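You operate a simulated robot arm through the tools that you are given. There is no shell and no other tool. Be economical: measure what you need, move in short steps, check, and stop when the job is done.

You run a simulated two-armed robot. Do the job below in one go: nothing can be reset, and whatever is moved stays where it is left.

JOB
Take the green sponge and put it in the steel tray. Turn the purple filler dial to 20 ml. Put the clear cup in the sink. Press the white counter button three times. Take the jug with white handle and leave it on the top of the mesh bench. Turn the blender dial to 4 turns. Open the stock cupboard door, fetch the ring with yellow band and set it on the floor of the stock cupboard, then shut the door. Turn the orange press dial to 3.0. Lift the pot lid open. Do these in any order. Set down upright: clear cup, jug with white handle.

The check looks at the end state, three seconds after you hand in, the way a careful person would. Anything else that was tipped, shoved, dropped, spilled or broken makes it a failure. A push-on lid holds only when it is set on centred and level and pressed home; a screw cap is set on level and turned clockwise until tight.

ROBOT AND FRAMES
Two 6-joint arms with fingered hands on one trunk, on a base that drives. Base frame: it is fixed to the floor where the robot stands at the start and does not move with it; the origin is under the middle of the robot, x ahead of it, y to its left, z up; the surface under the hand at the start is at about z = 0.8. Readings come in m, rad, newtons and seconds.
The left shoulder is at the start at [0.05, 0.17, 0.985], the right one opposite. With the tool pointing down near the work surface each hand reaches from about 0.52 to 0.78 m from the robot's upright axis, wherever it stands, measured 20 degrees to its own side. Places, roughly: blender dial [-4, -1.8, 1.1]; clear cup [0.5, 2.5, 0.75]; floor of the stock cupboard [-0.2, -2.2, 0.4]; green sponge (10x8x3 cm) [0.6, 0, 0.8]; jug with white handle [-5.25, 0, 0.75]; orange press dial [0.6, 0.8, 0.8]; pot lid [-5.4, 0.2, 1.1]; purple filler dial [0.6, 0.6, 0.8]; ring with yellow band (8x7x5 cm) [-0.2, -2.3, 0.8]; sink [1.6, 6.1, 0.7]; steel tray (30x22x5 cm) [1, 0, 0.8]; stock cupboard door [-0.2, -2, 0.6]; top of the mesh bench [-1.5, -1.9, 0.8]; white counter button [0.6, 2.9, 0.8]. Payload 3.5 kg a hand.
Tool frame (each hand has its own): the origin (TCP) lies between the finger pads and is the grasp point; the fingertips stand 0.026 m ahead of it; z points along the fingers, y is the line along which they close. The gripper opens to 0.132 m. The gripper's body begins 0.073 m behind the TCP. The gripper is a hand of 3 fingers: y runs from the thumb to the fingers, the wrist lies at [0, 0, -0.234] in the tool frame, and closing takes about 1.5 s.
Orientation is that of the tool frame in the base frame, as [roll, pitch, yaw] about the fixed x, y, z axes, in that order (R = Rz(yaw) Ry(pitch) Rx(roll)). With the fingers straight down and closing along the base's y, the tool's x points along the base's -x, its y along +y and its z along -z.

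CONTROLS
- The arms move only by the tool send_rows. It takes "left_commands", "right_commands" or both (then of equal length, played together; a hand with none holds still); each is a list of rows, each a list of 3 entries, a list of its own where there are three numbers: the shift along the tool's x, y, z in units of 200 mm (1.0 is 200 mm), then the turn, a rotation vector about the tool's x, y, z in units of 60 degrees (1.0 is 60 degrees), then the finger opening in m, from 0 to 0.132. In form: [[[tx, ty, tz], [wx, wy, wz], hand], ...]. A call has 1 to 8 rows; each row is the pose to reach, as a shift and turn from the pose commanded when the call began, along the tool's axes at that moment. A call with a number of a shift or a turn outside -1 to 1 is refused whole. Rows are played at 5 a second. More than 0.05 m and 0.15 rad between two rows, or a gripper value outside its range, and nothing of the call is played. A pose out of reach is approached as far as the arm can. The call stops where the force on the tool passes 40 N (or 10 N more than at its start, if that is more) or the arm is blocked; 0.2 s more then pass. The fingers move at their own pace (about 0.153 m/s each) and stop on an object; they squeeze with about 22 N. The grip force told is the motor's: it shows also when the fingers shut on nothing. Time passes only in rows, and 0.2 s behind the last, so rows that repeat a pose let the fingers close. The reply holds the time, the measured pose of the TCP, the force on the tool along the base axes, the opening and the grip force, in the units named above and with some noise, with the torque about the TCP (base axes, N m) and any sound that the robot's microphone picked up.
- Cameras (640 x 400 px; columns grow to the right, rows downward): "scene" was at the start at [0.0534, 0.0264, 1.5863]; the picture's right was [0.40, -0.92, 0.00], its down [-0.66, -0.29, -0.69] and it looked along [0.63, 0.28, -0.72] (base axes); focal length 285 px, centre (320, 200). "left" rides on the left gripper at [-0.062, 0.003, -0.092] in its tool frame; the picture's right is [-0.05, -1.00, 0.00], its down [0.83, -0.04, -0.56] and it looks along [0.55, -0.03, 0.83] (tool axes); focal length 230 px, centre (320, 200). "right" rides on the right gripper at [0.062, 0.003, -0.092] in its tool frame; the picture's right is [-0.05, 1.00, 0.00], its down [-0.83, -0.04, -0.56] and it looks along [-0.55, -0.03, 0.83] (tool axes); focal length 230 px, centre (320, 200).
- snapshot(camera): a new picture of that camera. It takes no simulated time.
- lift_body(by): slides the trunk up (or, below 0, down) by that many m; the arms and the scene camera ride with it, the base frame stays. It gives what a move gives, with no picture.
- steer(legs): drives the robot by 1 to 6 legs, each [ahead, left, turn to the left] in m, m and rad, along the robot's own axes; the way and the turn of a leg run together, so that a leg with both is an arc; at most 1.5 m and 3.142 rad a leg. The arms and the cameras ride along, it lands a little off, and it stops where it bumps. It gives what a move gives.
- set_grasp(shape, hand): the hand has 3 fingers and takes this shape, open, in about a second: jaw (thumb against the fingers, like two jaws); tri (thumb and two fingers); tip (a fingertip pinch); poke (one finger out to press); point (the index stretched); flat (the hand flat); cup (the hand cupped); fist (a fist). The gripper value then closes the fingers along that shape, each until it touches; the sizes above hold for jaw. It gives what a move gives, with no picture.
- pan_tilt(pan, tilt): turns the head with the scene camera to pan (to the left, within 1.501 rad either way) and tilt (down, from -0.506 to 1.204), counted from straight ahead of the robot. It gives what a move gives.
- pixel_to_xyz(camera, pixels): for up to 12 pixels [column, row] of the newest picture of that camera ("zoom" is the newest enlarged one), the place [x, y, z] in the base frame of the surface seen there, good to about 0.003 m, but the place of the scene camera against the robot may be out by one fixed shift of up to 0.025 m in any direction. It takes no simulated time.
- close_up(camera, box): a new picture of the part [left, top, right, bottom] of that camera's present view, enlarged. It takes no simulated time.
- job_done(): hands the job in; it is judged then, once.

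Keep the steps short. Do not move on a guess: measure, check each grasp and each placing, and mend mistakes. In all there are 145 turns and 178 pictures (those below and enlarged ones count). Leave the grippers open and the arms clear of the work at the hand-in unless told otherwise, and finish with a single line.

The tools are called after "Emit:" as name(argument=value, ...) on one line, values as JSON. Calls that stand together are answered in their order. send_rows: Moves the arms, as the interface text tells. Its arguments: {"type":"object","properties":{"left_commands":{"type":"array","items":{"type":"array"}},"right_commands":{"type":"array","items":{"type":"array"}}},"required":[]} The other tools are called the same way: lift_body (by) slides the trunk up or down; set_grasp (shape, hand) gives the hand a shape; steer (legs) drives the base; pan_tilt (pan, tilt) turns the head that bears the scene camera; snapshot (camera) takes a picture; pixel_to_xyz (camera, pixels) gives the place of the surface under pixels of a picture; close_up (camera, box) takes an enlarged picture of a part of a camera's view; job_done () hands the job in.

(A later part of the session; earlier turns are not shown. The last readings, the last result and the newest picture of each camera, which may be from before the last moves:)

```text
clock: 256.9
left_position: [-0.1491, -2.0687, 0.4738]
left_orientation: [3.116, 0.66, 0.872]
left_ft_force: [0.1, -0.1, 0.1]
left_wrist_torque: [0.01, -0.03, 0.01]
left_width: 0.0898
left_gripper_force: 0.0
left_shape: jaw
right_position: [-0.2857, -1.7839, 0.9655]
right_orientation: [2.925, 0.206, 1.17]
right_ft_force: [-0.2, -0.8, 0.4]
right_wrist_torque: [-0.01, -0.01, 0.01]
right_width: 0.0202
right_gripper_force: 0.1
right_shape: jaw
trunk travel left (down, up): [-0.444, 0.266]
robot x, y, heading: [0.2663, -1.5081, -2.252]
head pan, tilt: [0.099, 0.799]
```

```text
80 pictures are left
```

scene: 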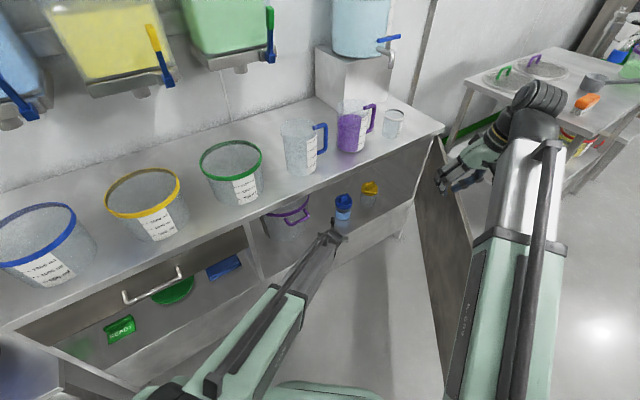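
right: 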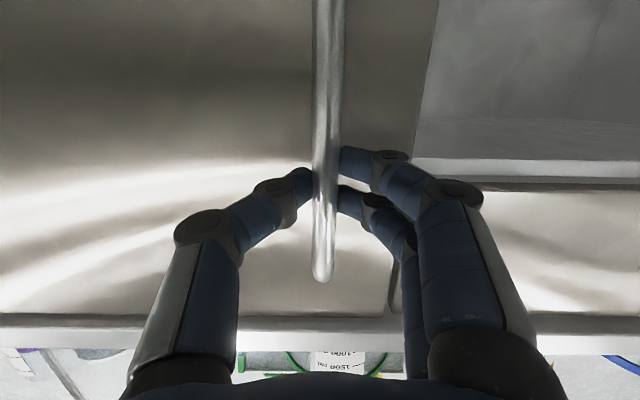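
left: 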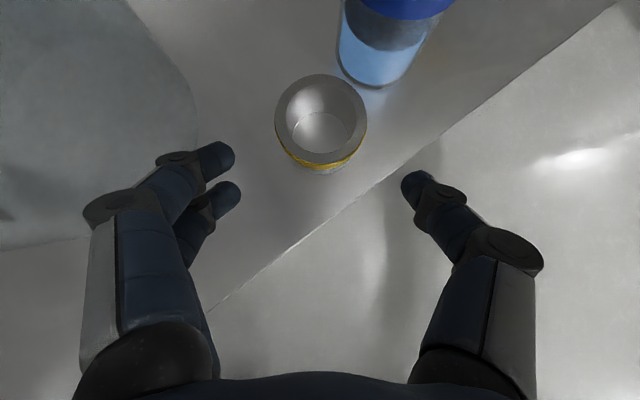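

The ring stands upright on the cupboard floor, clear of the door line. I'll back out, straighten up, and draw the left hand in and up, so I can go round and push the door shut with it.

Emit:
steer(legs=[[-0.5, 0, 0], [0, 0, 0.68]])

Emit:
send_rows(left_commands=[[[0.06, 0, -0.2], [0, 0, 0], 0.03], [[0.12, 0, -0.4], [0, 0, 0], 0.0], [[0.18, 0, -0.6], [0, 0, 0], 0.0], [[0.24, 0, -0.8], [0, 0, 0], 0.0], [[0.3, 0, -0.99], [0, 0, 0], 0.0]])

Emit:
snapshot(camera="scene")

```text
clock: 261.8
left_position: [0.6327, -1.8179, 0.4728]
left_orientation: [3.117, 0.661, 1.58]
left_ft_force: [0.7, -0.5, -0.3]
left_wrist_torque: [-0.02, 0.01, 0.02]
left_width: 0.0896
left_gripper_force: 0.1
left_shape: jaw
right_position: [0.3422, -1.6889, 0.9656]
right_orientation: [2.924, 0.205, 1.878]
right_ft_force: [-0.1, -0.2, 1.1]
right_wrist_torque: [-0.01, -0.01, -0.01]
right_width: 0.0202
right_gripper_force: 0.1
right_shape: jaw
trunk travel left (down, up): [-0.444, 0.266]
robot x, y, heading: [0.5842, -1.1173, -1.548]
head pan, tilt: [0.099, 0.799]
```

```text
clock: 263.0
left_position: [0.6204, -1.6606, 0.5874]
left_orientation: [3.117, 0.661, 1.578]
left_ft_force: [-0.5, -0.7, 0.7]
left_wrist_torque: [0.04, 0.0, -0.01]
left_width: 0.0
left_gripper_force: 21.9
left_shape: jaw
left hand out of reach, approached as far as the arm can: row 5
right_position: [0.343, -1.6896, 0.9639]
right_orientation: [2.925, 0.203, 1.879]
right_ft_force: [0.6, -0.4, 0.1]
right_wrist_torque: [0.0, 0.0, 0.01]
right_width: 0.0197
right_gripper_force: 0.1
right_shape: jaw
trunk travel left (down, up): [-0.444, 0.266]
robot x, y, heading: [0.5834, -1.1175, -1.546]
head pan, tilt: [0.099, 0.799]
```

```text
79 pictures are left
```

scene: 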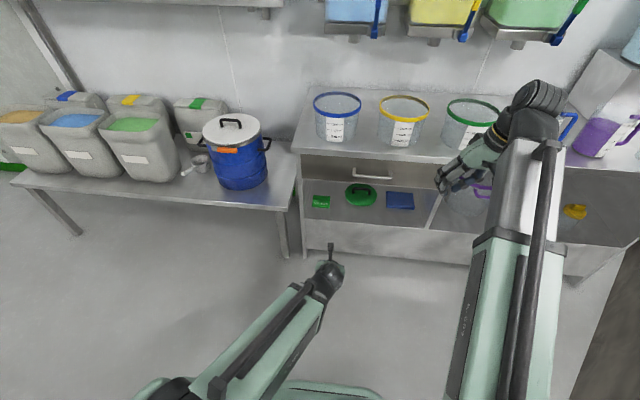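

Emit:
steer(legs=[[-0.42, 0, -0.024], [0, -0.8, 0]])

Emit:
pan_tilt(pan=0.1, tilt=0.8)

Emit:
snapshot(camera="scene")

```text
clock: 269.5
left_position: [-0.2007, -1.2354, 0.5891]
left_orientation: [3.117, 0.66, 1.562]
left_ft_force: [0.3, -0.4, 0.6]
left_wrist_torque: [-0.02, -0.03, -0.01]
left_width: 0.0001
left_gripper_force: 22.0
left_shape: jaw
right_position: [-0.48, -1.2576, 0.9649]
right_orientation: [2.923, 0.203, 1.861]
right_ft_force: [0.0, 0.2, -0.5]
right_wrist_torque: [0.02, -0.03, 0.0]
right_width: 0.0202
right_gripper_force: 0.1
right_shape: jaw
trunk travel left (down, up): [-0.444, 0.266]
robot x, y, heading: [-0.2312, -0.6929, -1.564]
head pan, tilt: [0.099, 0.799]
```

```text
clock: 270.1
left_position: [-0.2023, -1.2344, 0.5878]
left_orientation: [3.117, 0.659, 1.563]
left_ft_force: [-0.3, -0.4, -0.3]
left_wrist_torque: [-0.04, 0.0, 0.01]
left_width: 0.0
left_gripper_force: 22.5
left_shape: jaw
right_position: [-0.4808, -1.2557, 0.9642]
right_orientation: [2.924, 0.205, 1.861]
right_ft_force: [0.6, 0.3, 0.2]
right_wrist_torque: [-0.04, -0.02, 0.0]
right_width: 0.0201
right_gripper_force: 0.0
right_shape: jaw
trunk travel left (down, up): [-0.444, 0.266]
robot x, y, heading: [-0.2321, -0.6891, -1.563]
head pan, tilt: [0.099, 0.799]
```

```text
78 pictures are left
```

scene: 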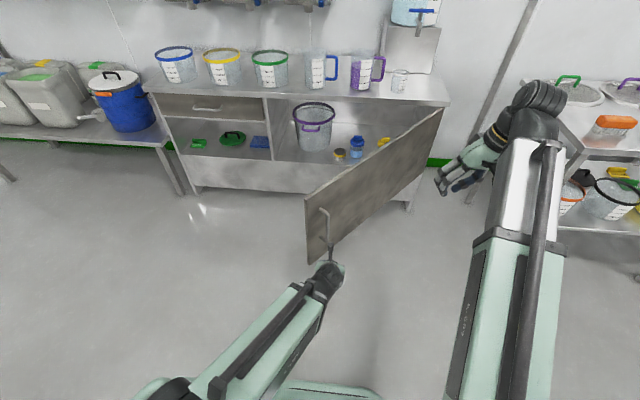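

The hand is right in front of the handle; I'll shift 8 cm right so it pushes on the panel beside it, then drive ahead to close.

Emit:
steer(legs=[[0, -0.08, 0], [0.3, 0, 0], [0.3, 0, 0]])

Emit:
snapshot(camera="scene")

```text
clock: 274.4
left_position: [-0.2714, -1.8241, 0.5887]
left_orientation: [3.117, 0.659, 1.571]
left_ft_force: [0.0, -0.6, 0.3]
left_wrist_torque: [0.03, -0.01, -0.02]
left_width: 0.0
left_gripper_force: 21.9
left_shape: jaw
right_position: [-0.5502, -1.847, 0.9658]
right_orientation: [2.923, 0.203, 1.867]
right_ft_force: [-0.2, -0.2, -0.9]
right_wrist_torque: [-0.03, 0.0, 0.01]
right_width: 0.0202
right_gripper_force: 0.1
right_shape: jaw
trunk travel left (down, up): [-0.444, 0.266]
robot x, y, heading: [-0.3045, -1.2855, -1.553]
head pan, tilt: [0.099, 0.799]
```

```text
77 pictures are left
```

scene: 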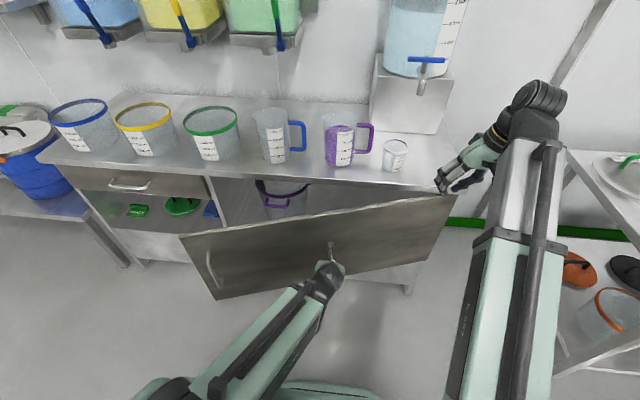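

Closing nicely. A further 0.16 m ahead.

Emit:
steer(legs=[[0.14, 0, 0], [0.04, 0, 0]])

Emit:
snapshot(camera="scene")

```text
clock: 276.2
left_position: [-0.2707, -2.0043, 0.5874]
left_orientation: [3.119, 0.659, 1.567]
left_ft_force: [-0.3, 0.4, 0.4]
left_wrist_torque: [-0.04, -0.01, -0.01]
left_width: 0.0001
left_gripper_force: 22.2
left_shape: jaw
right_position: [-0.5497, -2.025, 0.9656]
right_orientation: [2.923, 0.204, 1.865]
right_ft_force: [0.4, 0.1, 0.2]
right_wrist_torque: [0.02, 0.03, -0.01]
right_width: 0.0203
right_gripper_force: 0.0
right_shape: jaw
trunk travel left (down, up): [-0.444, 0.266]
robot x, y, heading: [-0.3012, -1.4603, -1.555]
head pan, tilt: [0.099, 0.799]
```

```text
76 pictures are left
```

scene: 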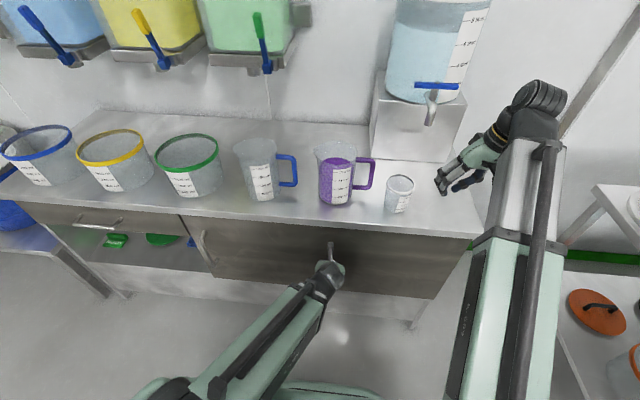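

Almost shut. I'll press the last centimetres with the arm until it resists, then check the door edge.

Emit:
send_rows(left_commands=[[[-0.04, 0, 0.03], [0, 0, 0], 0], [[-0.08, 0, 0.06], [0, 0, 0], 0], [[-0.12, 0, 0.09], [0, 0, 0], 0]])

Emit:
close_up(camera="scene", box=[160, 190, 340, 310])

Emit:
pixel_to_xyz(camera="scene", pixels=[[195, 232], [215, 265], [260, 250], [380, 260], [430, 270], [204, 240]])

```text
clock: 276.7
left_position: [-0.2679, -2.0068, 0.5852]
left_orientation: [3.111, 0.643, 1.568]
left_ft_force: [0.2, 15.1, 1.5]
left_wrist_torque: [0.17, -0.07, -0.05]
left_width: 0.0
left_gripper_force: 22.2
left_shape: jaw
right_position: [-0.5493, -2.0254, 0.9652]
right_orientation: [2.924, 0.203, 1.864]
right_ft_force: [-0.3, -0.4, 1.2]
right_wrist_torque: [0.02, -0.01, 0.03]
right_width: 0.0201
right_gripper_force: 0.1
right_shape: jaw
trunk travel left (down, up): [-0.444, 0.266]
robot x, y, heading: [-0.2986, -1.4587, -1.56]
head pan, tilt: [0.099, 0.799]
stopped in row 2 (left hand): the force on the tool passed its limit at 48 N (the readings are from after the stop); the commanded pose is now the measured one
```

```text
3.33 times, centred on (250, 250) of scene
```

zoom: 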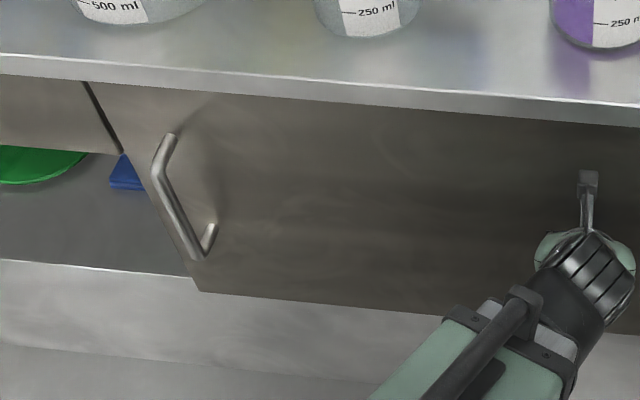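

```text
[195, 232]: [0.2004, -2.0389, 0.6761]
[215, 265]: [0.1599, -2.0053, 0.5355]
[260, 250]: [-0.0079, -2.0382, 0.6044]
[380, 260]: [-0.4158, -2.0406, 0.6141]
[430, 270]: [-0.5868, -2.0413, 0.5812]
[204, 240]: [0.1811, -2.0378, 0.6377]
```

The door face reads y≈-2.039 all along, same as before, so it's shut. Now I'll back off, raise the trunk, straighten both hands, turn toward -x and drive west down the middle lane, then look.

Emit:
steer(legs=[[-0.72, 0, 0]])

Emit:
lift_body(by=0.25)

Emit:
send_rows(left_commands=[[[-0.07, 0, -0.1], [0, 0.12, 0], 0.06], [[-0.15, 0, -0.2], [0, 0.24, 0], 0.132], [[-0.22, 0, -0.3], [0, 0.36, 0], 0.132], [[-0.3, 0, -0.4], [0, 0.48, 0], 0.132], [[-0.37, 0, -0.48], [0, 0.6, 0], 0.132]], right_commands=[[[0, 0, 0], [0.047, 0.033, 0.058], 0.06], [[0, 0, 0], [0.094, 0.066, 0.117], 0.132], [[0, 0, 0], [0.141, 0.1, 0.176], 0.132], [[0, 0, 0], [0.188, 0.132, 0.234], 0.132], [[0, 0, 0], [0.235, 0.165, 0.293], 0.132]])

Emit:
steer(legs=[[0, 0, -1.58], [1.4, 0, 0], [1.3, 0, 0]])

Emit:
pan_tilt(pan=0.0, tilt=0.4)

Emit:
snapshot(camera="scene")

```text
clock: 280.6
left_position: [-0.2826, -1.2983, 0.5859]
left_orientation: [3.112, 0.645, 1.54]
left_ft_force: [-0.4, -0.6, -0.9]
left_wrist_torque: [-0.04, -0.01, 0.04]
left_width: 0.0003
left_gripper_force: 22.2
left_shape: jaw
right_position: [-0.5643, -1.3085, 0.9644]
right_orientation: [2.922, 0.205, 1.834]
right_ft_force: [0.1, -0.5, -0.2]
right_wrist_torque: [-0.03, 0.0, -0.01]
right_width: 0.02
right_gripper_force: 0.0
right_shape: jaw
trunk travel left (down, up): [-0.444, 0.266]
robot x, y, heading: [-0.3005, -0.7455, -1.586]
head pan, tilt: [0.099, 0.799]
```

```text
clock: 283.2
left_position: [-0.2824, -1.2992, 0.8348]
left_orientation: [3.112, 0.646, 1.54]
left_ft_force: [0.6, -0.1, -0.7]
left_wrist_torque: [-0.04, 0.0, 0.02]
left_width: 0.0
left_gripper_force: 21.9
left_shape: jaw
right_position: [-0.5627, -1.3072, 1.2156]
right_orientation: [2.924, 0.205, 1.836]
right_ft_force: [0.2, 0.9, -0.9]
right_wrist_torque: [0.01, -0.04, 0.0]
right_width: 0.0202
right_gripper_force: 0.0
right_shape: jaw
trunk travel left (down, up): [-0.694, 0.016]
robot x, y, heading: [-0.2978, -0.7488, -1.591]
head pan, tilt: [0.099, 0.799]
```

```text
clock: 284.4
left_position: [-0.2847, -1.3008, 0.9566]
left_orientation: [3.117, 0.015, 1.553]
left_ft_force: [-0.1, -0.2, -0.9]
left_wrist_torque: [0.0, 0.01, 0.0]
left_width: 0.1319
left_gripper_force: 0.1
left_shape: jaw
right_position: [-0.5618, -1.3003, 1.2279]
right_orientation: [2.894, 0.059, 1.54]
right_ft_force: [-0.2, 0.2, 0.2]
right_wrist_torque: [0.01, -0.03, 0.0]
right_width: 0.1321
right_gripper_force: 0.1
right_shape: jaw
right hand out of reach, approached as far as the arm can: row 2, 3, 4, 5
trunk travel left (down, up): [-0.694, 0.016]
robot x, y, heading: [-0.2967, -0.7468, -1.587]
head pan, tilt: [0.099, 0.799]
```

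```text
clock: 301.4
left_position: [-3.5607, -0.5598, 0.9574]
left_orientation: [3.117, 0.017, -0.095]
left_ft_force: [0.5, 0.8, 0.3]
left_wrist_torque: [0.04, 0.0, -0.03]
left_width: 0.1319
left_gripper_force: 0.0
left_shape: jaw
right_position: [-3.5398, -0.2825, 1.2285]
right_orientation: [2.893, 0.06, -0.108]
right_ft_force: [-0.9, -0.6, -0.4]
right_wrist_torque: [0.0, 0.02, 0.01]
right_width: 0.1319
right_gripper_force: 0.0
right_shape: jaw
trunk travel left (down, up): [-0.694, 0.016]
robot x, y, heading: [-3.0103, -0.5871, 3.042]
head pan, tilt: [0.099, 0.799]
```

```text
clock: 302.3
left_position: [-3.5608, -0.5594, 0.9561]
left_orientation: [3.117, 0.018, -0.095]
left_ft_force: [0.0, -0.6, 0.5]
left_wrist_torque: [0.01, 0.01, 0.01]
left_width: 0.1315
left_gripper_force: 0.1
left_shape: jaw
right_position: [-3.5387, -0.2815, 1.2283]
right_orientation: [2.894, 0.062, -0.11]
right_ft_force: [0.0, 0.1, 0.3]
right_wrist_torque: [-0.03, 0.02, 0.0]
right_width: 0.1317
right_gripper_force: 0.0
right_shape: jaw
trunk travel left (down, up): [-0.694, 0.016]
robot x, y, heading: [-3.0064, -0.5891, 3.043]
head pan, tilt: [0.0, 0.4]
```

```text
74 pictures are left
```

scene: 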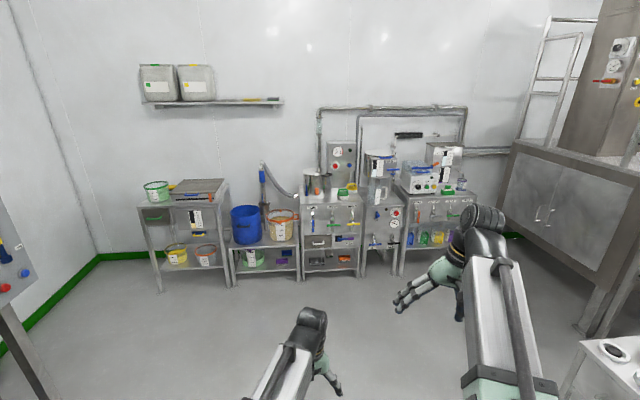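

Several appliances line the west wall. I'll enlarge and measure them, and also look left toward the blender dial (-4,-1.8).

Emit:
close_up(camera="scene", box=[280, 130, 500, 270])

Emit:
pixel_to_xyz(camera="scene", pixels=[[340, 150], [315, 185], [380, 160], [420, 178], [380, 190], [445, 155], [395, 212], [465, 182], [325, 205], [0, 290], [420, 225]])

Emit:
pan_tilt(pan=0.8, tilt=0.4)

Emit:
snapshot(camera="scene")

```text
2.86 times, centred on (390, 200) of scene
```

zoom: 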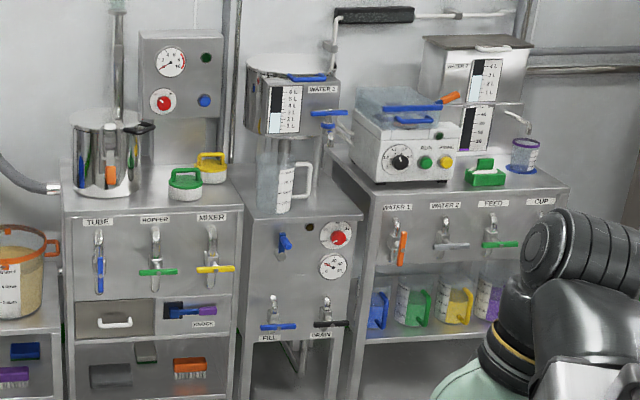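

```text
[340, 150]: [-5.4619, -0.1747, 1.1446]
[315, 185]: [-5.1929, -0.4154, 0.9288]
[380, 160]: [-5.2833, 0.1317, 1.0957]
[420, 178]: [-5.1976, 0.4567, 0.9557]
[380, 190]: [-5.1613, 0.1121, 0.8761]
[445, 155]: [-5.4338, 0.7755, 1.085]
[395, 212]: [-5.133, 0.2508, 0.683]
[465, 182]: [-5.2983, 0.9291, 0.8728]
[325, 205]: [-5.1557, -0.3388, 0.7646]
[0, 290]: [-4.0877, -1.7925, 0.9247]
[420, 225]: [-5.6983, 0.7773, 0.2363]
```

```text
clock: 303.4
left_position: [-3.5614, -0.5587, 0.9565]
left_orientation: [3.117, 0.017, -0.095]
left_ft_force: [0.7, 0.5, -0.5]
left_wrist_torque: [0.0, 0.04, 0.0]
left_width: 0.132
left_gripper_force: 0.1
left_shape: jaw
right_position: [-3.5384, -0.2828, 1.228]
right_orientation: [2.894, 0.061, -0.11]
right_ft_force: [-0.1, -0.4, 0.0]
right_wrist_torque: [0.04, -0.03, -0.02]
right_width: 0.132
right_gripper_force: 0.1
right_shape: jaw
trunk travel left (down, up): [-0.694, 0.016]
robot x, y, heading: [-3.0134, -0.5902, 3.044]
head pan, tilt: [0.799, 0.4]
```

```text
72 pictures are left
```

scene: 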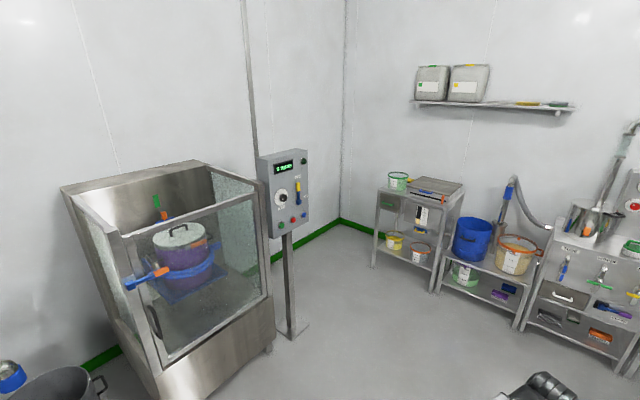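

The jug with white handle stands under the WATER 3 tank at about (-5.16,0.1). The blender panel is on a post at (280,195). I'll zoom into the panel and the tank.

Emit:
close_up(camera="scene", box=[245, 140, 325, 240])

Emit:
pixel_to_xyz(camera="scene", pixels=[[283, 198], [265, 165], [303, 155], [270, 235], [308, 220], [298, 190], [283, 170], [295, 330], [270, 340], [260, 260]])

```text
4.00 times, centred on (285, 190) of scene
```

zoom: 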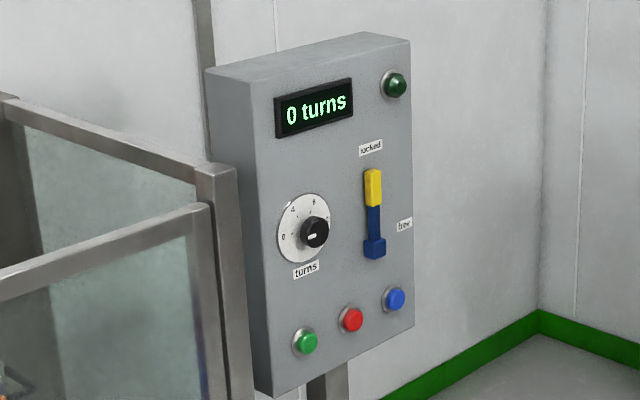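

```text
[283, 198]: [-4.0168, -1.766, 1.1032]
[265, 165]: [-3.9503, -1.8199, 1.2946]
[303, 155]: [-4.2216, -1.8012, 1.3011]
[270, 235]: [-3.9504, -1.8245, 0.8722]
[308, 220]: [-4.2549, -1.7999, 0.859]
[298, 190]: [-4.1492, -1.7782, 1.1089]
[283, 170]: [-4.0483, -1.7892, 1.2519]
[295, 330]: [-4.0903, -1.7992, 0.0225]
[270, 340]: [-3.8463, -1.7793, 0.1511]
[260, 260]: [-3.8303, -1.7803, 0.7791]
```

The panel faces +y; the dial is near (-4.04,-1.78,1.10), display "0 turns". I'll turn to face it, move to about (-3.82,-0.9), and tilt the right hand forward.

Emit:
steer(legs=[[0, 0, 1.668], [0.2, -0.82, 0]])

Emit:
send_rows(right_commands=[[[-0.08, 0, 0.08], [0.04, -0.125, 0], 0.06], [[-0.16, 0, 0.16], [0.08, -0.25, 0], 0.06], [[-0.25, 0, 0.24], [0.12, -0.375, 0], 0.06], [[-0.33, 0, 0.32], [0.16, -0.5, 0], 0.06], [[-0.42, 0, 0.4], [0.2, -0.625, 0], 0.06], [[-0.5, 0, 0.48], [0.236, -0.75, 0], 0.06]])

Emit:
pan_tilt(pan=-0.2, tilt=0.45)

Emit:
snapshot(camera="scene")

Emit:
snapshot(camera="right")

```text
clock: 312.0
left_position: [-3.8431, -1.3253, 0.9568]
left_orientation: [3.117, 0.019, 1.546]
left_ft_force: [-0.2, 0.3, 0.1]
left_wrist_torque: [0.02, 0.04, -0.01]
left_width: 0.1315
left_gripper_force: 0.0
left_shape: jaw
right_position: [-4.1209, -1.3215, 1.2286]
right_orientation: [2.894, 0.061, 1.532]
right_ft_force: [0.2, 0.7, 0.3]
right_wrist_torque: [0.01, -0.03, 0.01]
right_width: 0.1318
right_gripper_force: 0.0
right_shape: jaw
trunk travel left (down, up): [-0.694, 0.016]
robot x, y, heading: [-3.8504, -0.7715, -1.598]
head pan, tilt: [0.799, 0.4]
```

```text
clock: 313.4
left_position: [-3.8423, -1.3233, 0.9574]
left_orientation: [3.116, 0.017, 1.546]
left_ft_force: [0.2, -0.7, 0.0]
left_wrist_torque: [0.0, 0.01, -0.01]
left_width: 0.1319
left_gripper_force: 0.0
left_shape: jaw
right_position: [-4.1526, -1.4158, 1.1304]
right_orientation: [3.021, 0.859, 1.409]
right_ft_force: [-0.3, 0.1, 0.4]
right_wrist_torque: [-0.01, 0.0, 0.0]
right_width: 0.0606
right_gripper_force: 0.0
right_shape: jaw
right hand out of reach, approached as far as the arm can: row 1, 2, 3, 4, 5, 6
trunk travel left (down, up): [-0.694, 0.016]
robot x, y, heading: [-3.8515, -0.7741, -1.599]
head pan, tilt: [0.799, 0.4]
```

```text
clock: 314.7
left_position: [-3.8423, -1.3253, 0.9556]
left_orientation: [3.117, 0.016, 1.546]
left_ft_force: [0.9, -0.5, 0.3]
left_wrist_torque: [0.0, -0.01, 0.02]
left_width: 0.132
left_gripper_force: 0.0
left_shape: jaw
right_position: [-4.1537, -1.4167, 1.1296]
right_orientation: [3.019, 0.854, 1.407]
right_ft_force: [0.2, 0.1, 0.1]
right_wrist_torque: [0.01, 0.01, 0.04]
right_width: 0.0606
right_gripper_force: 0.0
right_shape: jaw
trunk travel left (down, up): [-0.694, 0.016]
robot x, y, heading: [-3.8521, -0.7748, -1.598]
head pan, tilt: [-0.201, 0.45]
```

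```text
70 pictures are left
```

scene: 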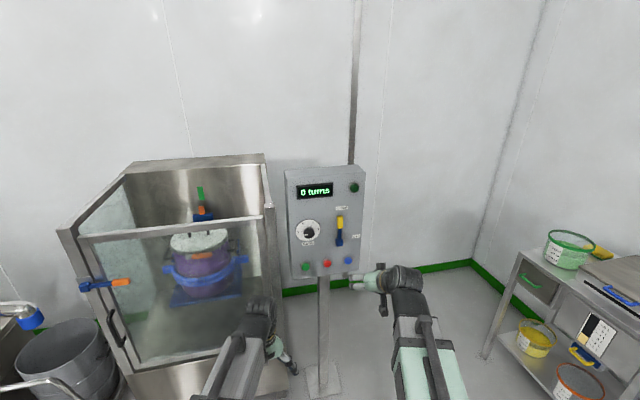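

```text
69 pictures are left
```

right: 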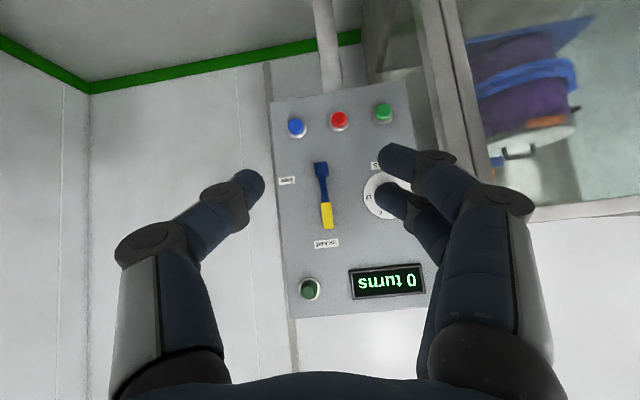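

Emit:
close_up(camera="scene", box=[285, 205, 335, 255])

Emit:
pixel_to_xyz(camera="right", pixels=[[372, 205], [367, 195], [340, 150], [300, 200], [378, 178], [400, 250], [380, 188]])

Emit:
pixel_to_xyz(camera="scene", pixels=[[308, 231], [298, 222], [318, 240], [315, 191], [274, 210], [309, 232]])

```text
8.00 times, centred on (310, 230) of scene
```

zoom: 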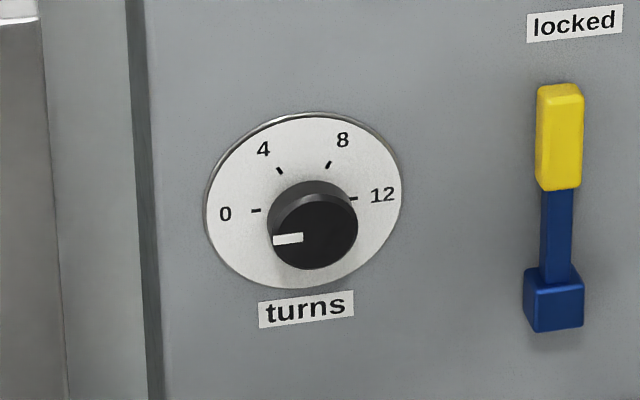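

```text
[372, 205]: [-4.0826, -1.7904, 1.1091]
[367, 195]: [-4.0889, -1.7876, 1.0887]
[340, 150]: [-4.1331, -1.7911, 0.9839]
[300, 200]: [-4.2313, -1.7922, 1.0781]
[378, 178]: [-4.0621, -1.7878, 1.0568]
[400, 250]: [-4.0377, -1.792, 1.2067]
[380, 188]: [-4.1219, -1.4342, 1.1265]
```

```text
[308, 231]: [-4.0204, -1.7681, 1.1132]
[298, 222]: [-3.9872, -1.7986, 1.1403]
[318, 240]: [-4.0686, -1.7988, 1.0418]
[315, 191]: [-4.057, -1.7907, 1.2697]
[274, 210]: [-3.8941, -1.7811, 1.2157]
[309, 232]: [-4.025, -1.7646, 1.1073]
```

The dial reads 0 at left, 4 at upper left, 60° clockwise. Dial axis at about (-4.045, 1.088), knob front y≈-1.755. I'll bring the hand horizontal in front of it.

Emit:
send_rows(right_commands=[[[-0.07, 0.1, 0.15], [-0.006, -0.113, -0.016], 0.08], [[-0.14, 0.2, 0.3], [-0.013, -0.226, -0.032], 0.08], [[-0.22, 0.3, 0.45], [-0.019, -0.339, -0.048], 0.08], [[-0.29, 0.4, 0.6], [-0.025, -0.451, -0.065], 0.08], [[-0.37, 0.5, 0.75], [-0.032, -0.564, -0.081], 0.08], [[-0.44, 0.597, 0.907], [-0.038, -0.677, -0.097], 0.08], [[-0.44, 0.597, 0.907], [-0.038, -0.677, -0.097], 0.08]])

Emit:
snapshot(camera="right")

Emit:
close_up(camera="right", box=[240, 80, 400, 230])

```text
clock: 316.3
left_position: [-3.8411, -1.3241, 0.9559]
left_orientation: [3.12, 0.019, 1.547]
left_ft_force: [-0.2, 0.5, 0.6]
left_wrist_torque: [0.02, 0.01, 0.01]
left_width: 0.1323
left_gripper_force: 0.0
left_shape: jaw
right_position: [-4.0421, -1.6201, 1.0849]
right_orientation: [-1.591, 1.52, 3.13]
right_ft_force: [-1.6, -0.2, 1.2]
right_wrist_torque: [0.06, -0.06, 0.13]
right_width: 0.0798
right_gripper_force: 0.1
right_shape: jaw
right hand out of reach, approached as far as the arm can: row 5, 6
trunk travel left (down, up): [-0.694, 0.016]
robot x, y, heading: [-3.8517, -0.7698, -1.602]
head pan, tilt: [-0.201, 0.45]
```

```text
67 pictures are left
```

right: 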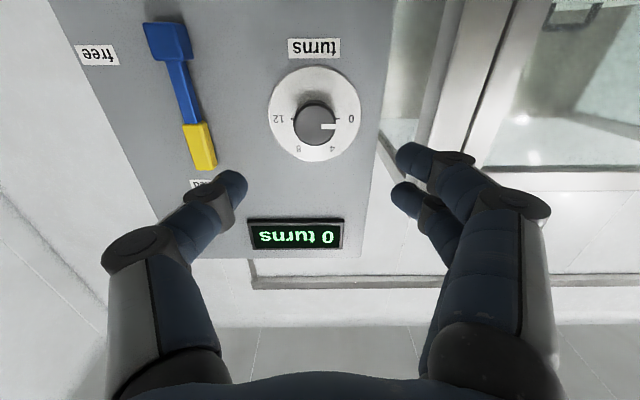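

```text
2.67 times, centred on (320, 155) of right
```

zoom: 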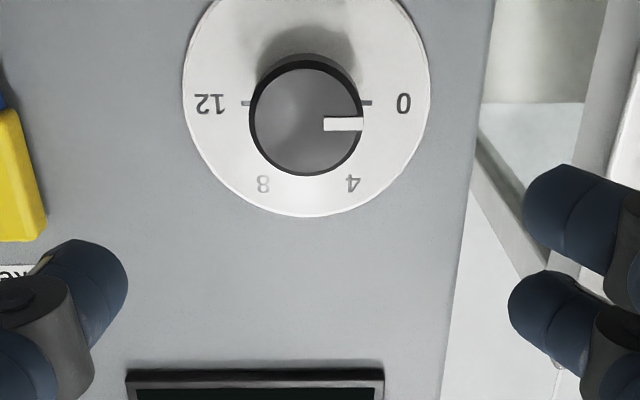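

The hand is horizontal with the dial at (315,124), about 5 mm to the left. I'll drive 8 cm ahead and check the alignment again.

Emit:
steer(legs=[[0.08, 0, 0]])

Emit:
snapshot(camera="right")

Emit:
pixel_to_xyz(camera="right", pixels=[[315, 150], [305, 152], [270, 150], [330, 120], [315, 140]])

```text
clock: 317.4
left_position: [-3.8439, -1.4044, 0.9557]
left_orientation: [3.116, 0.018, 1.545]
left_ft_force: [-0.9, 0.3, 0.5]
left_wrist_torque: [0.02, -0.02, -0.03]
left_width: 0.132
left_gripper_force: 0.0
left_shape: jaw
right_position: [-4.0479, -1.7008, 1.0842]
right_orientation: [0.727, 1.57, -0.845]
right_ft_force: [0.2, -0.9, -0.3]
right_wrist_torque: [-0.05, -0.02, 0.05]
right_width: 0.08
right_gripper_force: 0.0
right_shape: jaw
trunk travel left (down, up): [-0.694, 0.016]
robot x, y, heading: [-3.8538, -0.8504, -1.601]
head pan, tilt: [-0.201, 0.45]
```

```text
65 pictures are left
```

right: 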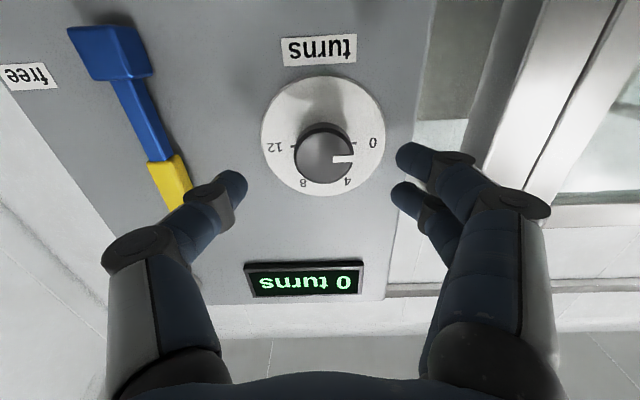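

```text
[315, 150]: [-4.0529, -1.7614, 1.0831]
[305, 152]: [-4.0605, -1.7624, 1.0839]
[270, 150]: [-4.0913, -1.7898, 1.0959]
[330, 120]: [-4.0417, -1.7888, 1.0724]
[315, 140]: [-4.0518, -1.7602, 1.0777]
```

Aligned within 2–3 mm. I'll advance 5.3 cm with a 0.06 opening and close on the knob.

Emit:
send_rows(right_commands=[[[-0.01, 0.01, 0.1], [0, 0, 0], 0.06], [[-0.01, 0.01, 0.2], [0, 0, 0], 0.06], [[-0.01, 0.01, 0.265], [0, 0, 0], 0.06], [[-0.01, 0.01, 0.265], [0, 0, 0], 0.02], [[-0.01, 0.01, 0.265], [0, 0, 0], 0.02], [[-0.01, 0.01, 0.265], [0, 0, 0], 0.02]])

Emit:
send_rows(right_commands=[[[0, 0, 0], [0, 0, 0.125], 0.02], [[0, 0, 0], [0, 0, 0.25], 0.02], [[0, 0, 0], [0, 0, 0.375], 0.02], [[0, 0, 0], [0, 0, 0.5], 0.02], [[0, 0, 0], [0, 0, 0.625], 0.02], [[0, 0, 0], [0, 0, 0.75], 0.02], [[0, 0, 0], [0, 0, 0.875], 0.02], [[0, 0, 0], [0, 0, 1.0], 0.02]])

Emit:
snapshot(camera="right")

Emit:
close_up(camera="scene", box=[270, 150, 370, 250])

```text
clock: 318.8
left_position: [-3.8461, -1.4039, 0.9555]
left_orientation: [3.119, 0.018, 1.544]
left_ft_force: [0.4, 0.2, 0.4]
left_wrist_torque: [0.02, -0.03, 0.01]
left_width: 0.1318
left_gripper_force: 0.1
left_shape: jaw
right_position: [-4.0455, -1.7517, 1.0868]
right_orientation: [-0.088, 1.569, -1.661]
right_ft_force: [-1.2, -1.6, 1.3]
right_wrist_torque: [-0.01, -0.02, -0.01]
right_width: 0.0349
right_gripper_force: 21.3
right_shape: jaw
trunk travel left (down, up): [-0.694, 0.016]
robot x, y, heading: [-3.8511, -0.8527, -1.599]
head pan, tilt: [-0.201, 0.45]
```

```text
clock: 320.6
left_position: [-3.8449, -1.4028, 0.9563]
left_orientation: [3.12, 0.016, 1.546]
left_ft_force: [-0.1, 0.7, 0.4]
left_wrist_torque: [-0.03, -0.03, 0.02]
left_width: 0.1317
left_gripper_force: 0.1
left_shape: jaw
right_position: [-4.0437, -1.7512, 1.0874]
right_orientation: [1.569, 0.521, -0.005]
right_ft_force: [6.8, -4.8, 2.8]
right_wrist_torque: [-0.13, 0.02, 0.13]
right_width: 0.0341
right_gripper_force: 22.1
right_shape: jaw
trunk travel left (down, up): [-0.694, 0.016]
robot x, y, heading: [-3.8547, -0.8532, -1.596]
head pan, tilt: [-0.201, 0.45]
```

```text
64 pictures are left
```

right: 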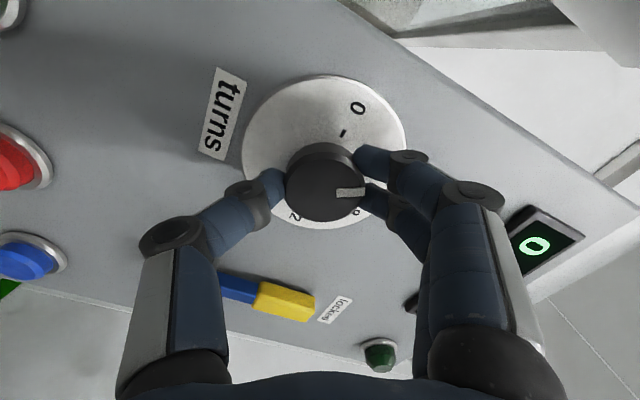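

```text
4.00 times, centred on (320, 200) of scene
```

zoom: 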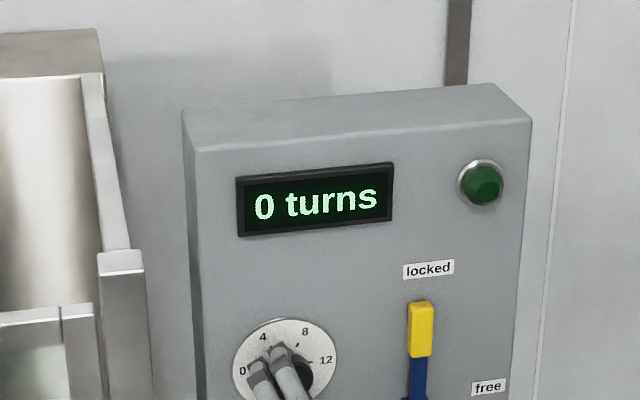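

The knob turned with the hand. The display shows turns run, not the setting. I'll open, back off 8 cm and check the pointer.

Emit:
send_rows(right_commands=[[[0, 0, 0], [0, 0, 0], 0.07], [[0, 0, 0], [0, 0, 0], 0.07], [[0, 0, -0.2], [0, 0, 0], 0.07], [[0, 0, -0.4], [0, 0, 0], 0.07], [[0, 0, -0.6], [0, 0, 0], 0.07]])

Emit:
close_up(camera="right", box=[240, 50, 400, 210])

```text
clock: 321.8
left_position: [-3.8447, -1.4027, 0.956]
left_orientation: [3.116, 0.02, 1.543]
left_ft_force: [-0.2, -0.1, -0.4]
left_wrist_torque: [0.0, 0.02, -0.01]
left_width: 0.1321
left_gripper_force: 0.1
left_shape: jaw
right_position: [-4.0475, -1.6315, 1.087]
right_orientation: [1.569, 0.524, -0.004]
right_ft_force: [1.4, -0.6, 0.9]
right_wrist_torque: [0.03, 0.02, -0.01]
right_width: 0.0696
right_gripper_force: 0.0
right_shape: jaw
trunk travel left (down, up): [-0.694, 0.016]
robot x, y, heading: [-3.8529, -0.8506, -1.6]
head pan, tilt: [-0.201, 0.45]
```

```text
2.50 times, centred on (320, 130) of right
```

zoom: 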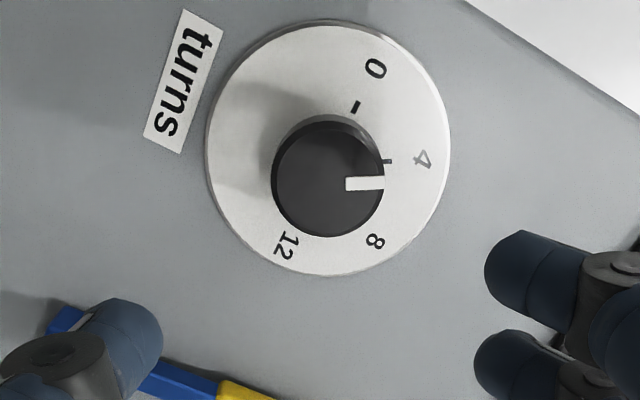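

The pointer lines up with 4. Next the west wall: I'll back off, undo the hand's roll, turn to face -x and drive to about (-4.2,-0.1), then look at the jug and pot.

Emit:
steer(legs=[[-0.3, 0, 0], [0, 0, -1.54], [0.33, -0.45, 0]])

Emit:
send_rows(right_commands=[[[0, 0, -0.05], [0, 0, -0.125], 0.1], [[0, 0, -0.1], [0, 0, -0.25], 0.132], [[0, 0, -0.15], [0, 0, -0.375], 0.132], [[0, 0, -0.2], [0, 0, -0.5], 0.132], [[0, 0, -0.25], [0, 0, -0.625], 0.132], [[0, 0, -0.3], [0, 0, -0.75], 0.132], [[0, 0, -0.3], [0, 0, -0.875], 0.132], [[0, 0, -0.3], [0, 0, -1.0], 0.132]])

Emit:
pan_tilt(pan=-0.2, tilt=0.5)

Emit:
snapshot(camera="scene")

Emit:
close_up(camera="scene", box=[220, 80, 460, 260])

```text
clock: 330.4
left_position: [-4.7394, -0.1276, 0.9553]
left_orientation: [3.117, 0.016, 0.01]
left_ft_force: [-0.8, 0.2, 0.2]
left_wrist_torque: [0.02, 0.0, 0.02]
left_width: 0.1316
left_gripper_force: 0.1
left_shape: jaw
right_position: [-4.9757, 0.0671, 1.0881]
right_orientation: [1.569, 0.524, -1.54]
right_ft_force: [0.3, 0.1, -0.7]
right_wrist_torque: [0.01, -0.01, -0.01]
right_width: 0.0694
right_gripper_force: 0.1
right_shape: jaw
trunk travel left (down, up): [-0.694, 0.016]
robot x, y, heading: [-4.1859, -0.1015, -3.135]
head pan, tilt: [-0.201, 0.45]
```

```text
clock: 332.1
left_position: [-4.74, -0.1277, 0.9567]
left_orientation: [3.118, 0.016, 0.01]
left_ft_force: [-0.7, -0.1, 0.2]
left_wrist_torque: [0.02, -0.01, -0.01]
left_width: 0.132
left_gripper_force: 0.1
left_shape: jaw
right_position: [-4.9157, 0.0688, 1.0895]
right_orientation: [-1.039, 1.569, 2.134]
right_ft_force: [-0.9, 0.5, -0.5]
right_wrist_torque: [-0.02, -0.01, -0.02]
right_width: 0.1319
right_gripper_force: 0.0
right_shape: jaw
trunk travel left (down, up): [-0.694, 0.016]
robot x, y, heading: [-4.1871, -0.1033, -3.134]
head pan, tilt: [-0.201, 0.45]
```

```text
clock: 332.8
left_position: [-4.7396, -0.1282, 0.9567]
left_orientation: [3.118, 0.017, 0.009]
left_ft_force: [-0.2, 0.0, 0.2]
left_wrist_torque: [0.01, -0.02, -0.01]
left_width: 0.1319
left_gripper_force: 0.1
left_shape: jaw
right_position: [-4.9161, 0.0677, 1.0871]
right_orientation: [0.211, 1.567, -2.9]
right_ft_force: [-0.8, 0.4, 0.1]
right_wrist_torque: [-0.02, 0.02, 0.0]
right_width: 0.1319
right_gripper_force: 0.1
right_shape: jaw
trunk travel left (down, up): [-0.694, 0.016]
robot x, y, heading: [-4.1873, -0.0994, -3.135]
head pan, tilt: [-0.201, 0.499]
```

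```text
61 pictures are left
```

scene: 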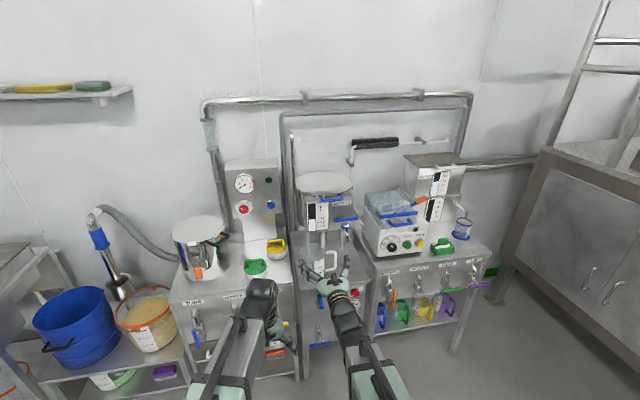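

```text
2.22 times, centred on (340, 170) of scene
```

zoom: 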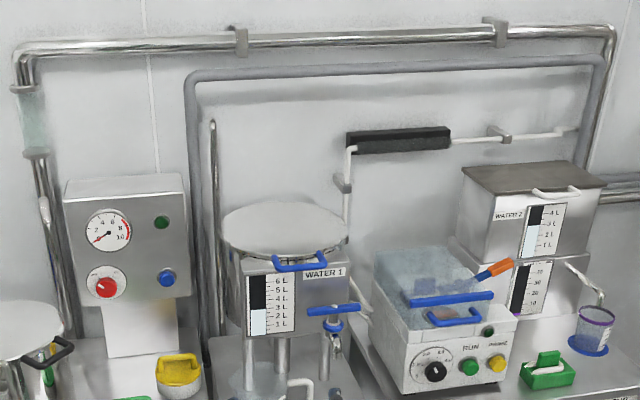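

The WATER 1 pot's lid has a blue handle at its front, about (331,198); hinge probably at the back. I'll measure it and look with the hand camera.

Emit:
pixel_to_xyz(camera="scene", pixels=[[331, 199], [322, 197], [342, 196], [323, 175], [300, 180], [352, 183], [335, 218], [345, 220], [323, 190], [326, 240]])

Emit:
snapshot(camera="right")

Emit:
close_up(camera="scene", box=[280, 160, 380, 260])

```text
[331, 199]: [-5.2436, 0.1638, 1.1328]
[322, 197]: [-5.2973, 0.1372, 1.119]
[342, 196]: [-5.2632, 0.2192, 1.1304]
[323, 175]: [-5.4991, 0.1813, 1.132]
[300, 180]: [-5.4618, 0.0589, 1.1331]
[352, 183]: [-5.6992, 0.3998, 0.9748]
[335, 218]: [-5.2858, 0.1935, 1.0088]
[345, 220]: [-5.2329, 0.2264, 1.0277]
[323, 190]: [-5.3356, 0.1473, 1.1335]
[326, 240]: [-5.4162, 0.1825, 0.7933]
```

```text
59 pictures are left
```

right: 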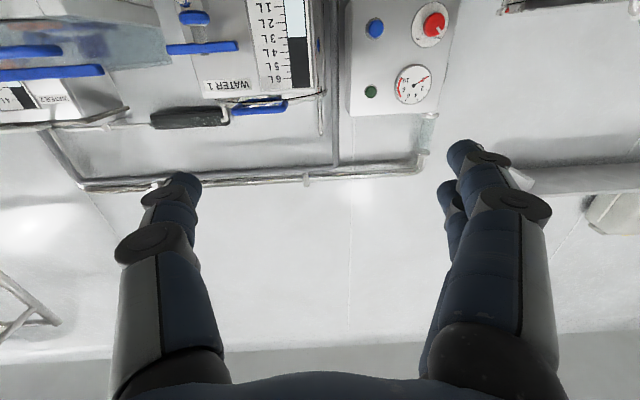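

```text
4.00 times, centred on (330, 210) of scene
```

zoom: 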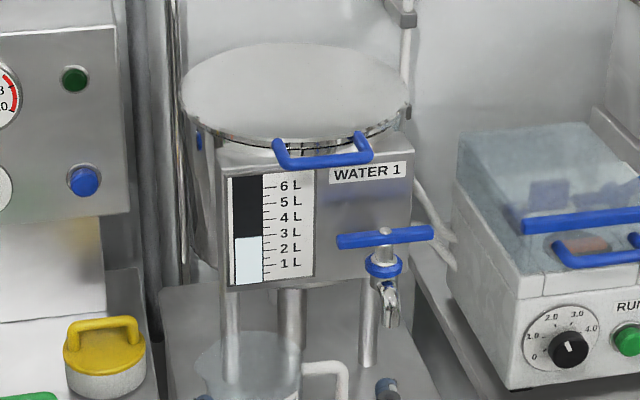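

The lid's handle is a horizontal bar at about x=-5.25, y 0.14–0.22, z≈1.12, with a T-tap below it at z≈1.03. I'll measure both with the hand camera and close the fingers; they'll go under the bar and lift.

Emit:
pixel_to_xyz(camera="right", pixels=[[258, 107], [236, 110], [284, 103], [280, 92], [205, 47], [170, 49], [236, 45], [300, 60], [230, 90], [195, 18]])

Emit:
close_up(camera="right", box=[130, 0, 350, 140])

```text
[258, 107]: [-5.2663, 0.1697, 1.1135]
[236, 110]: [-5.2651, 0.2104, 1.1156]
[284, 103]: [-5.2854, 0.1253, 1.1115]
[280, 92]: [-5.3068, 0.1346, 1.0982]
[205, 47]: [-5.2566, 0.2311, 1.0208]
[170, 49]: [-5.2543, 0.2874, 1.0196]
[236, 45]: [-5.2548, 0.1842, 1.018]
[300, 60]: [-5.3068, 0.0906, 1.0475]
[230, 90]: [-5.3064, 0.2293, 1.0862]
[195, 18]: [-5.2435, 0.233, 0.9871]
```

```text
2.86 times, centred on (240, 70) of right
```

zoom: 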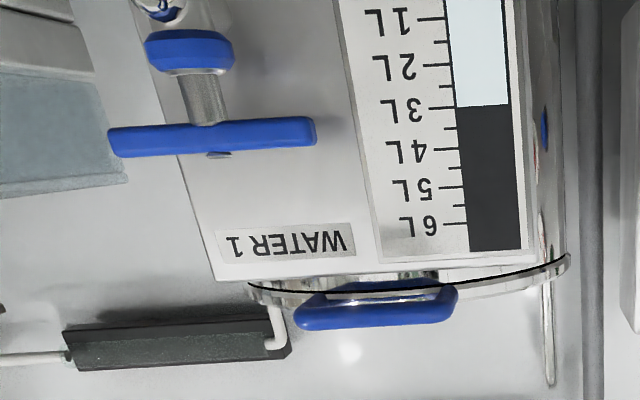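

The bar is at x=-5.266, y 0.125–0.21, z 1.113, with 4 cm to the tank front; the tap's T starts at y=0.184. I'll slip closed fingers under it at y=0.15. First I'll align the right hand, raise and retract the left, then drive 0.33 m ahead.

Emit:
send_rows(right_commands=[[[0.01, -0.1, 0], [0, 0, 0], 0.05], [[0.03, -0.2, 0], [0, 0, 0], 0.0], [[0.05, -0.3, 0], [0, 0, 0], 0.0], [[0.065, -0.41, 0], [0, 0, 0], 0.0], [[0.065, -0.41, 0], [0, 0, 0], 0.0], [[0.065, -0.41, 0], [0, 0, 0], 0.0]], left_commands=[[[0.05, 0, -0.18], [0, 0, 0], 0.132], [[0.1, 0, -0.36], [0, 0, 0], 0.132], [[0.15, 0, -0.54], [0, 0, 0], 0.132], [[0.25, 0, -0.72], [0, 0, 0], 0.132], [[0.35, 0, -0.88], [0, 0, 0], 0.132], [[0.45, 0, -0.98], [0, 0, 0], 0.132]])

Emit:
steer(legs=[[0.31, 0, 0]])

Emit:
snapshot(camera="right")

```text
clock: 334.2
left_position: [-4.6463, -0.12, 1.1521]
left_orientation: [3.117, 0.016, 0.008]
left_ft_force: [-0.6, 0.2, 0.6]
left_wrist_torque: [-0.01, 0.0, 0.05]
left_width: 0.1321
left_gripper_force: 0.1
left_shape: jaw
right_position: [-4.92, 0.1528, 1.0771]
right_orientation: [-0.162, 1.57, 3.011]
right_ft_force: [-0.4, 0.1, -0.1]
right_wrist_torque: [0.01, -0.02, 0.01]
right_width: 0.0
right_gripper_force: 21.7
right_shape: jaw
trunk travel left (down, up): [-0.694, 0.016]
robot x, y, heading: [-4.1864, -0.0994, -3.134]
head pan, tilt: [-0.201, 0.499]
```

```text
clock: 336.2
left_position: [-4.9513, -0.1199, 1.1511]
left_orientation: [3.117, 0.017, 0.004]
left_ft_force: [-0.3, 0.1, 0.2]
left_wrist_torque: [0.03, -0.01, 0.02]
left_width: 0.1319
left_gripper_force: 0.0
left_shape: jaw
right_position: [-5.2205, 0.153, 1.0757]
right_orientation: [-0.73, 1.571, 2.441]
right_ft_force: [0.1, 0.3, 0.0]
right_wrist_torque: [0.01, 0.04, -0.02]
right_width: 0.0003
right_gripper_force: 22.0
right_shape: jaw
trunk travel left (down, up): [-0.694, 0.016]
robot x, y, heading: [-4.4879, -0.1055, -3.142]
head pan, tilt: [-0.201, 0.499]
```

```text
56 pictures are left
```

right: 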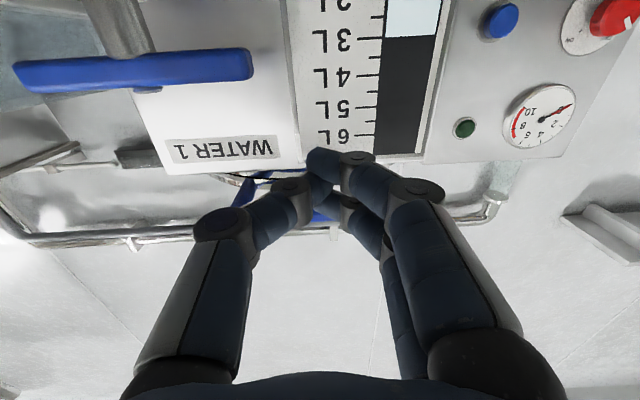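

The fingers are just below and in front of the bar. I'll slide 4.5 cm in under it, then lift 0.14 m following the lid's arc.

Emit:
send_rows(right_commands=[[[0, 0, 0.11], [0, 0, 0], 0.0], [[0, 0, 0.225], [0, 0, 0], 0.0], [[-0.12, 0, 0.225], [0, 0, 0], 0.0], [[-0.25, 0, 0.24], [0, 0, 0], 0.0], [[-0.4, 0, 0.28], [0, 0, 0], 0.0], [[-0.55, 0, 0.33], [0, 0, 0], 0.0], [[-0.7, 0, 0.4], [0, 0, 0], 0.0]])

Emit:
snapshot(camera="scene")

```text
clock: 337.8
left_position: [-4.949, -0.1198, 1.1515]
left_orientation: [3.115, 0.017, 0.005]
left_ft_force: [-0.5, -0.2, 0.4]
left_wrist_torque: [-0.03, 0.0, 0.01]
left_width: 0.1318
left_gripper_force: 0.0
left_shape: jaw
right_position: [-5.3009, 0.1518, 1.2163]
right_orientation: [0.016, 1.568, -3.1]
right_ft_force: [1.2, 3.9, -1.6]
right_wrist_torque: [-0.01, 0.01, -0.01]
right_width: 0.0
right_gripper_force: 21.6
right_shape: jaw
trunk travel left (down, up): [-0.694, 0.016]
robot x, y, heading: [-4.4901, -0.101, -3.138]
head pan, tilt: [-0.201, 0.499]
```

```text
55 pictures are left
```

scene: 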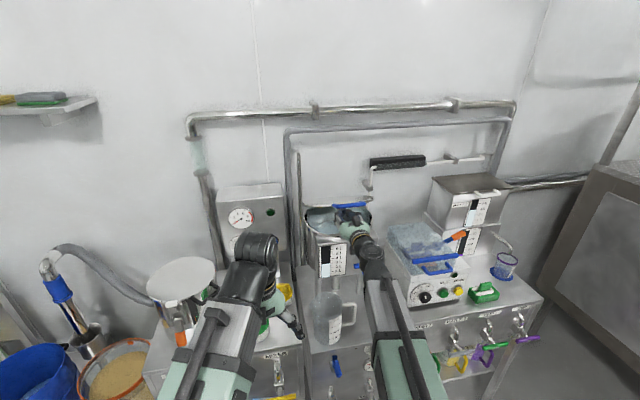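

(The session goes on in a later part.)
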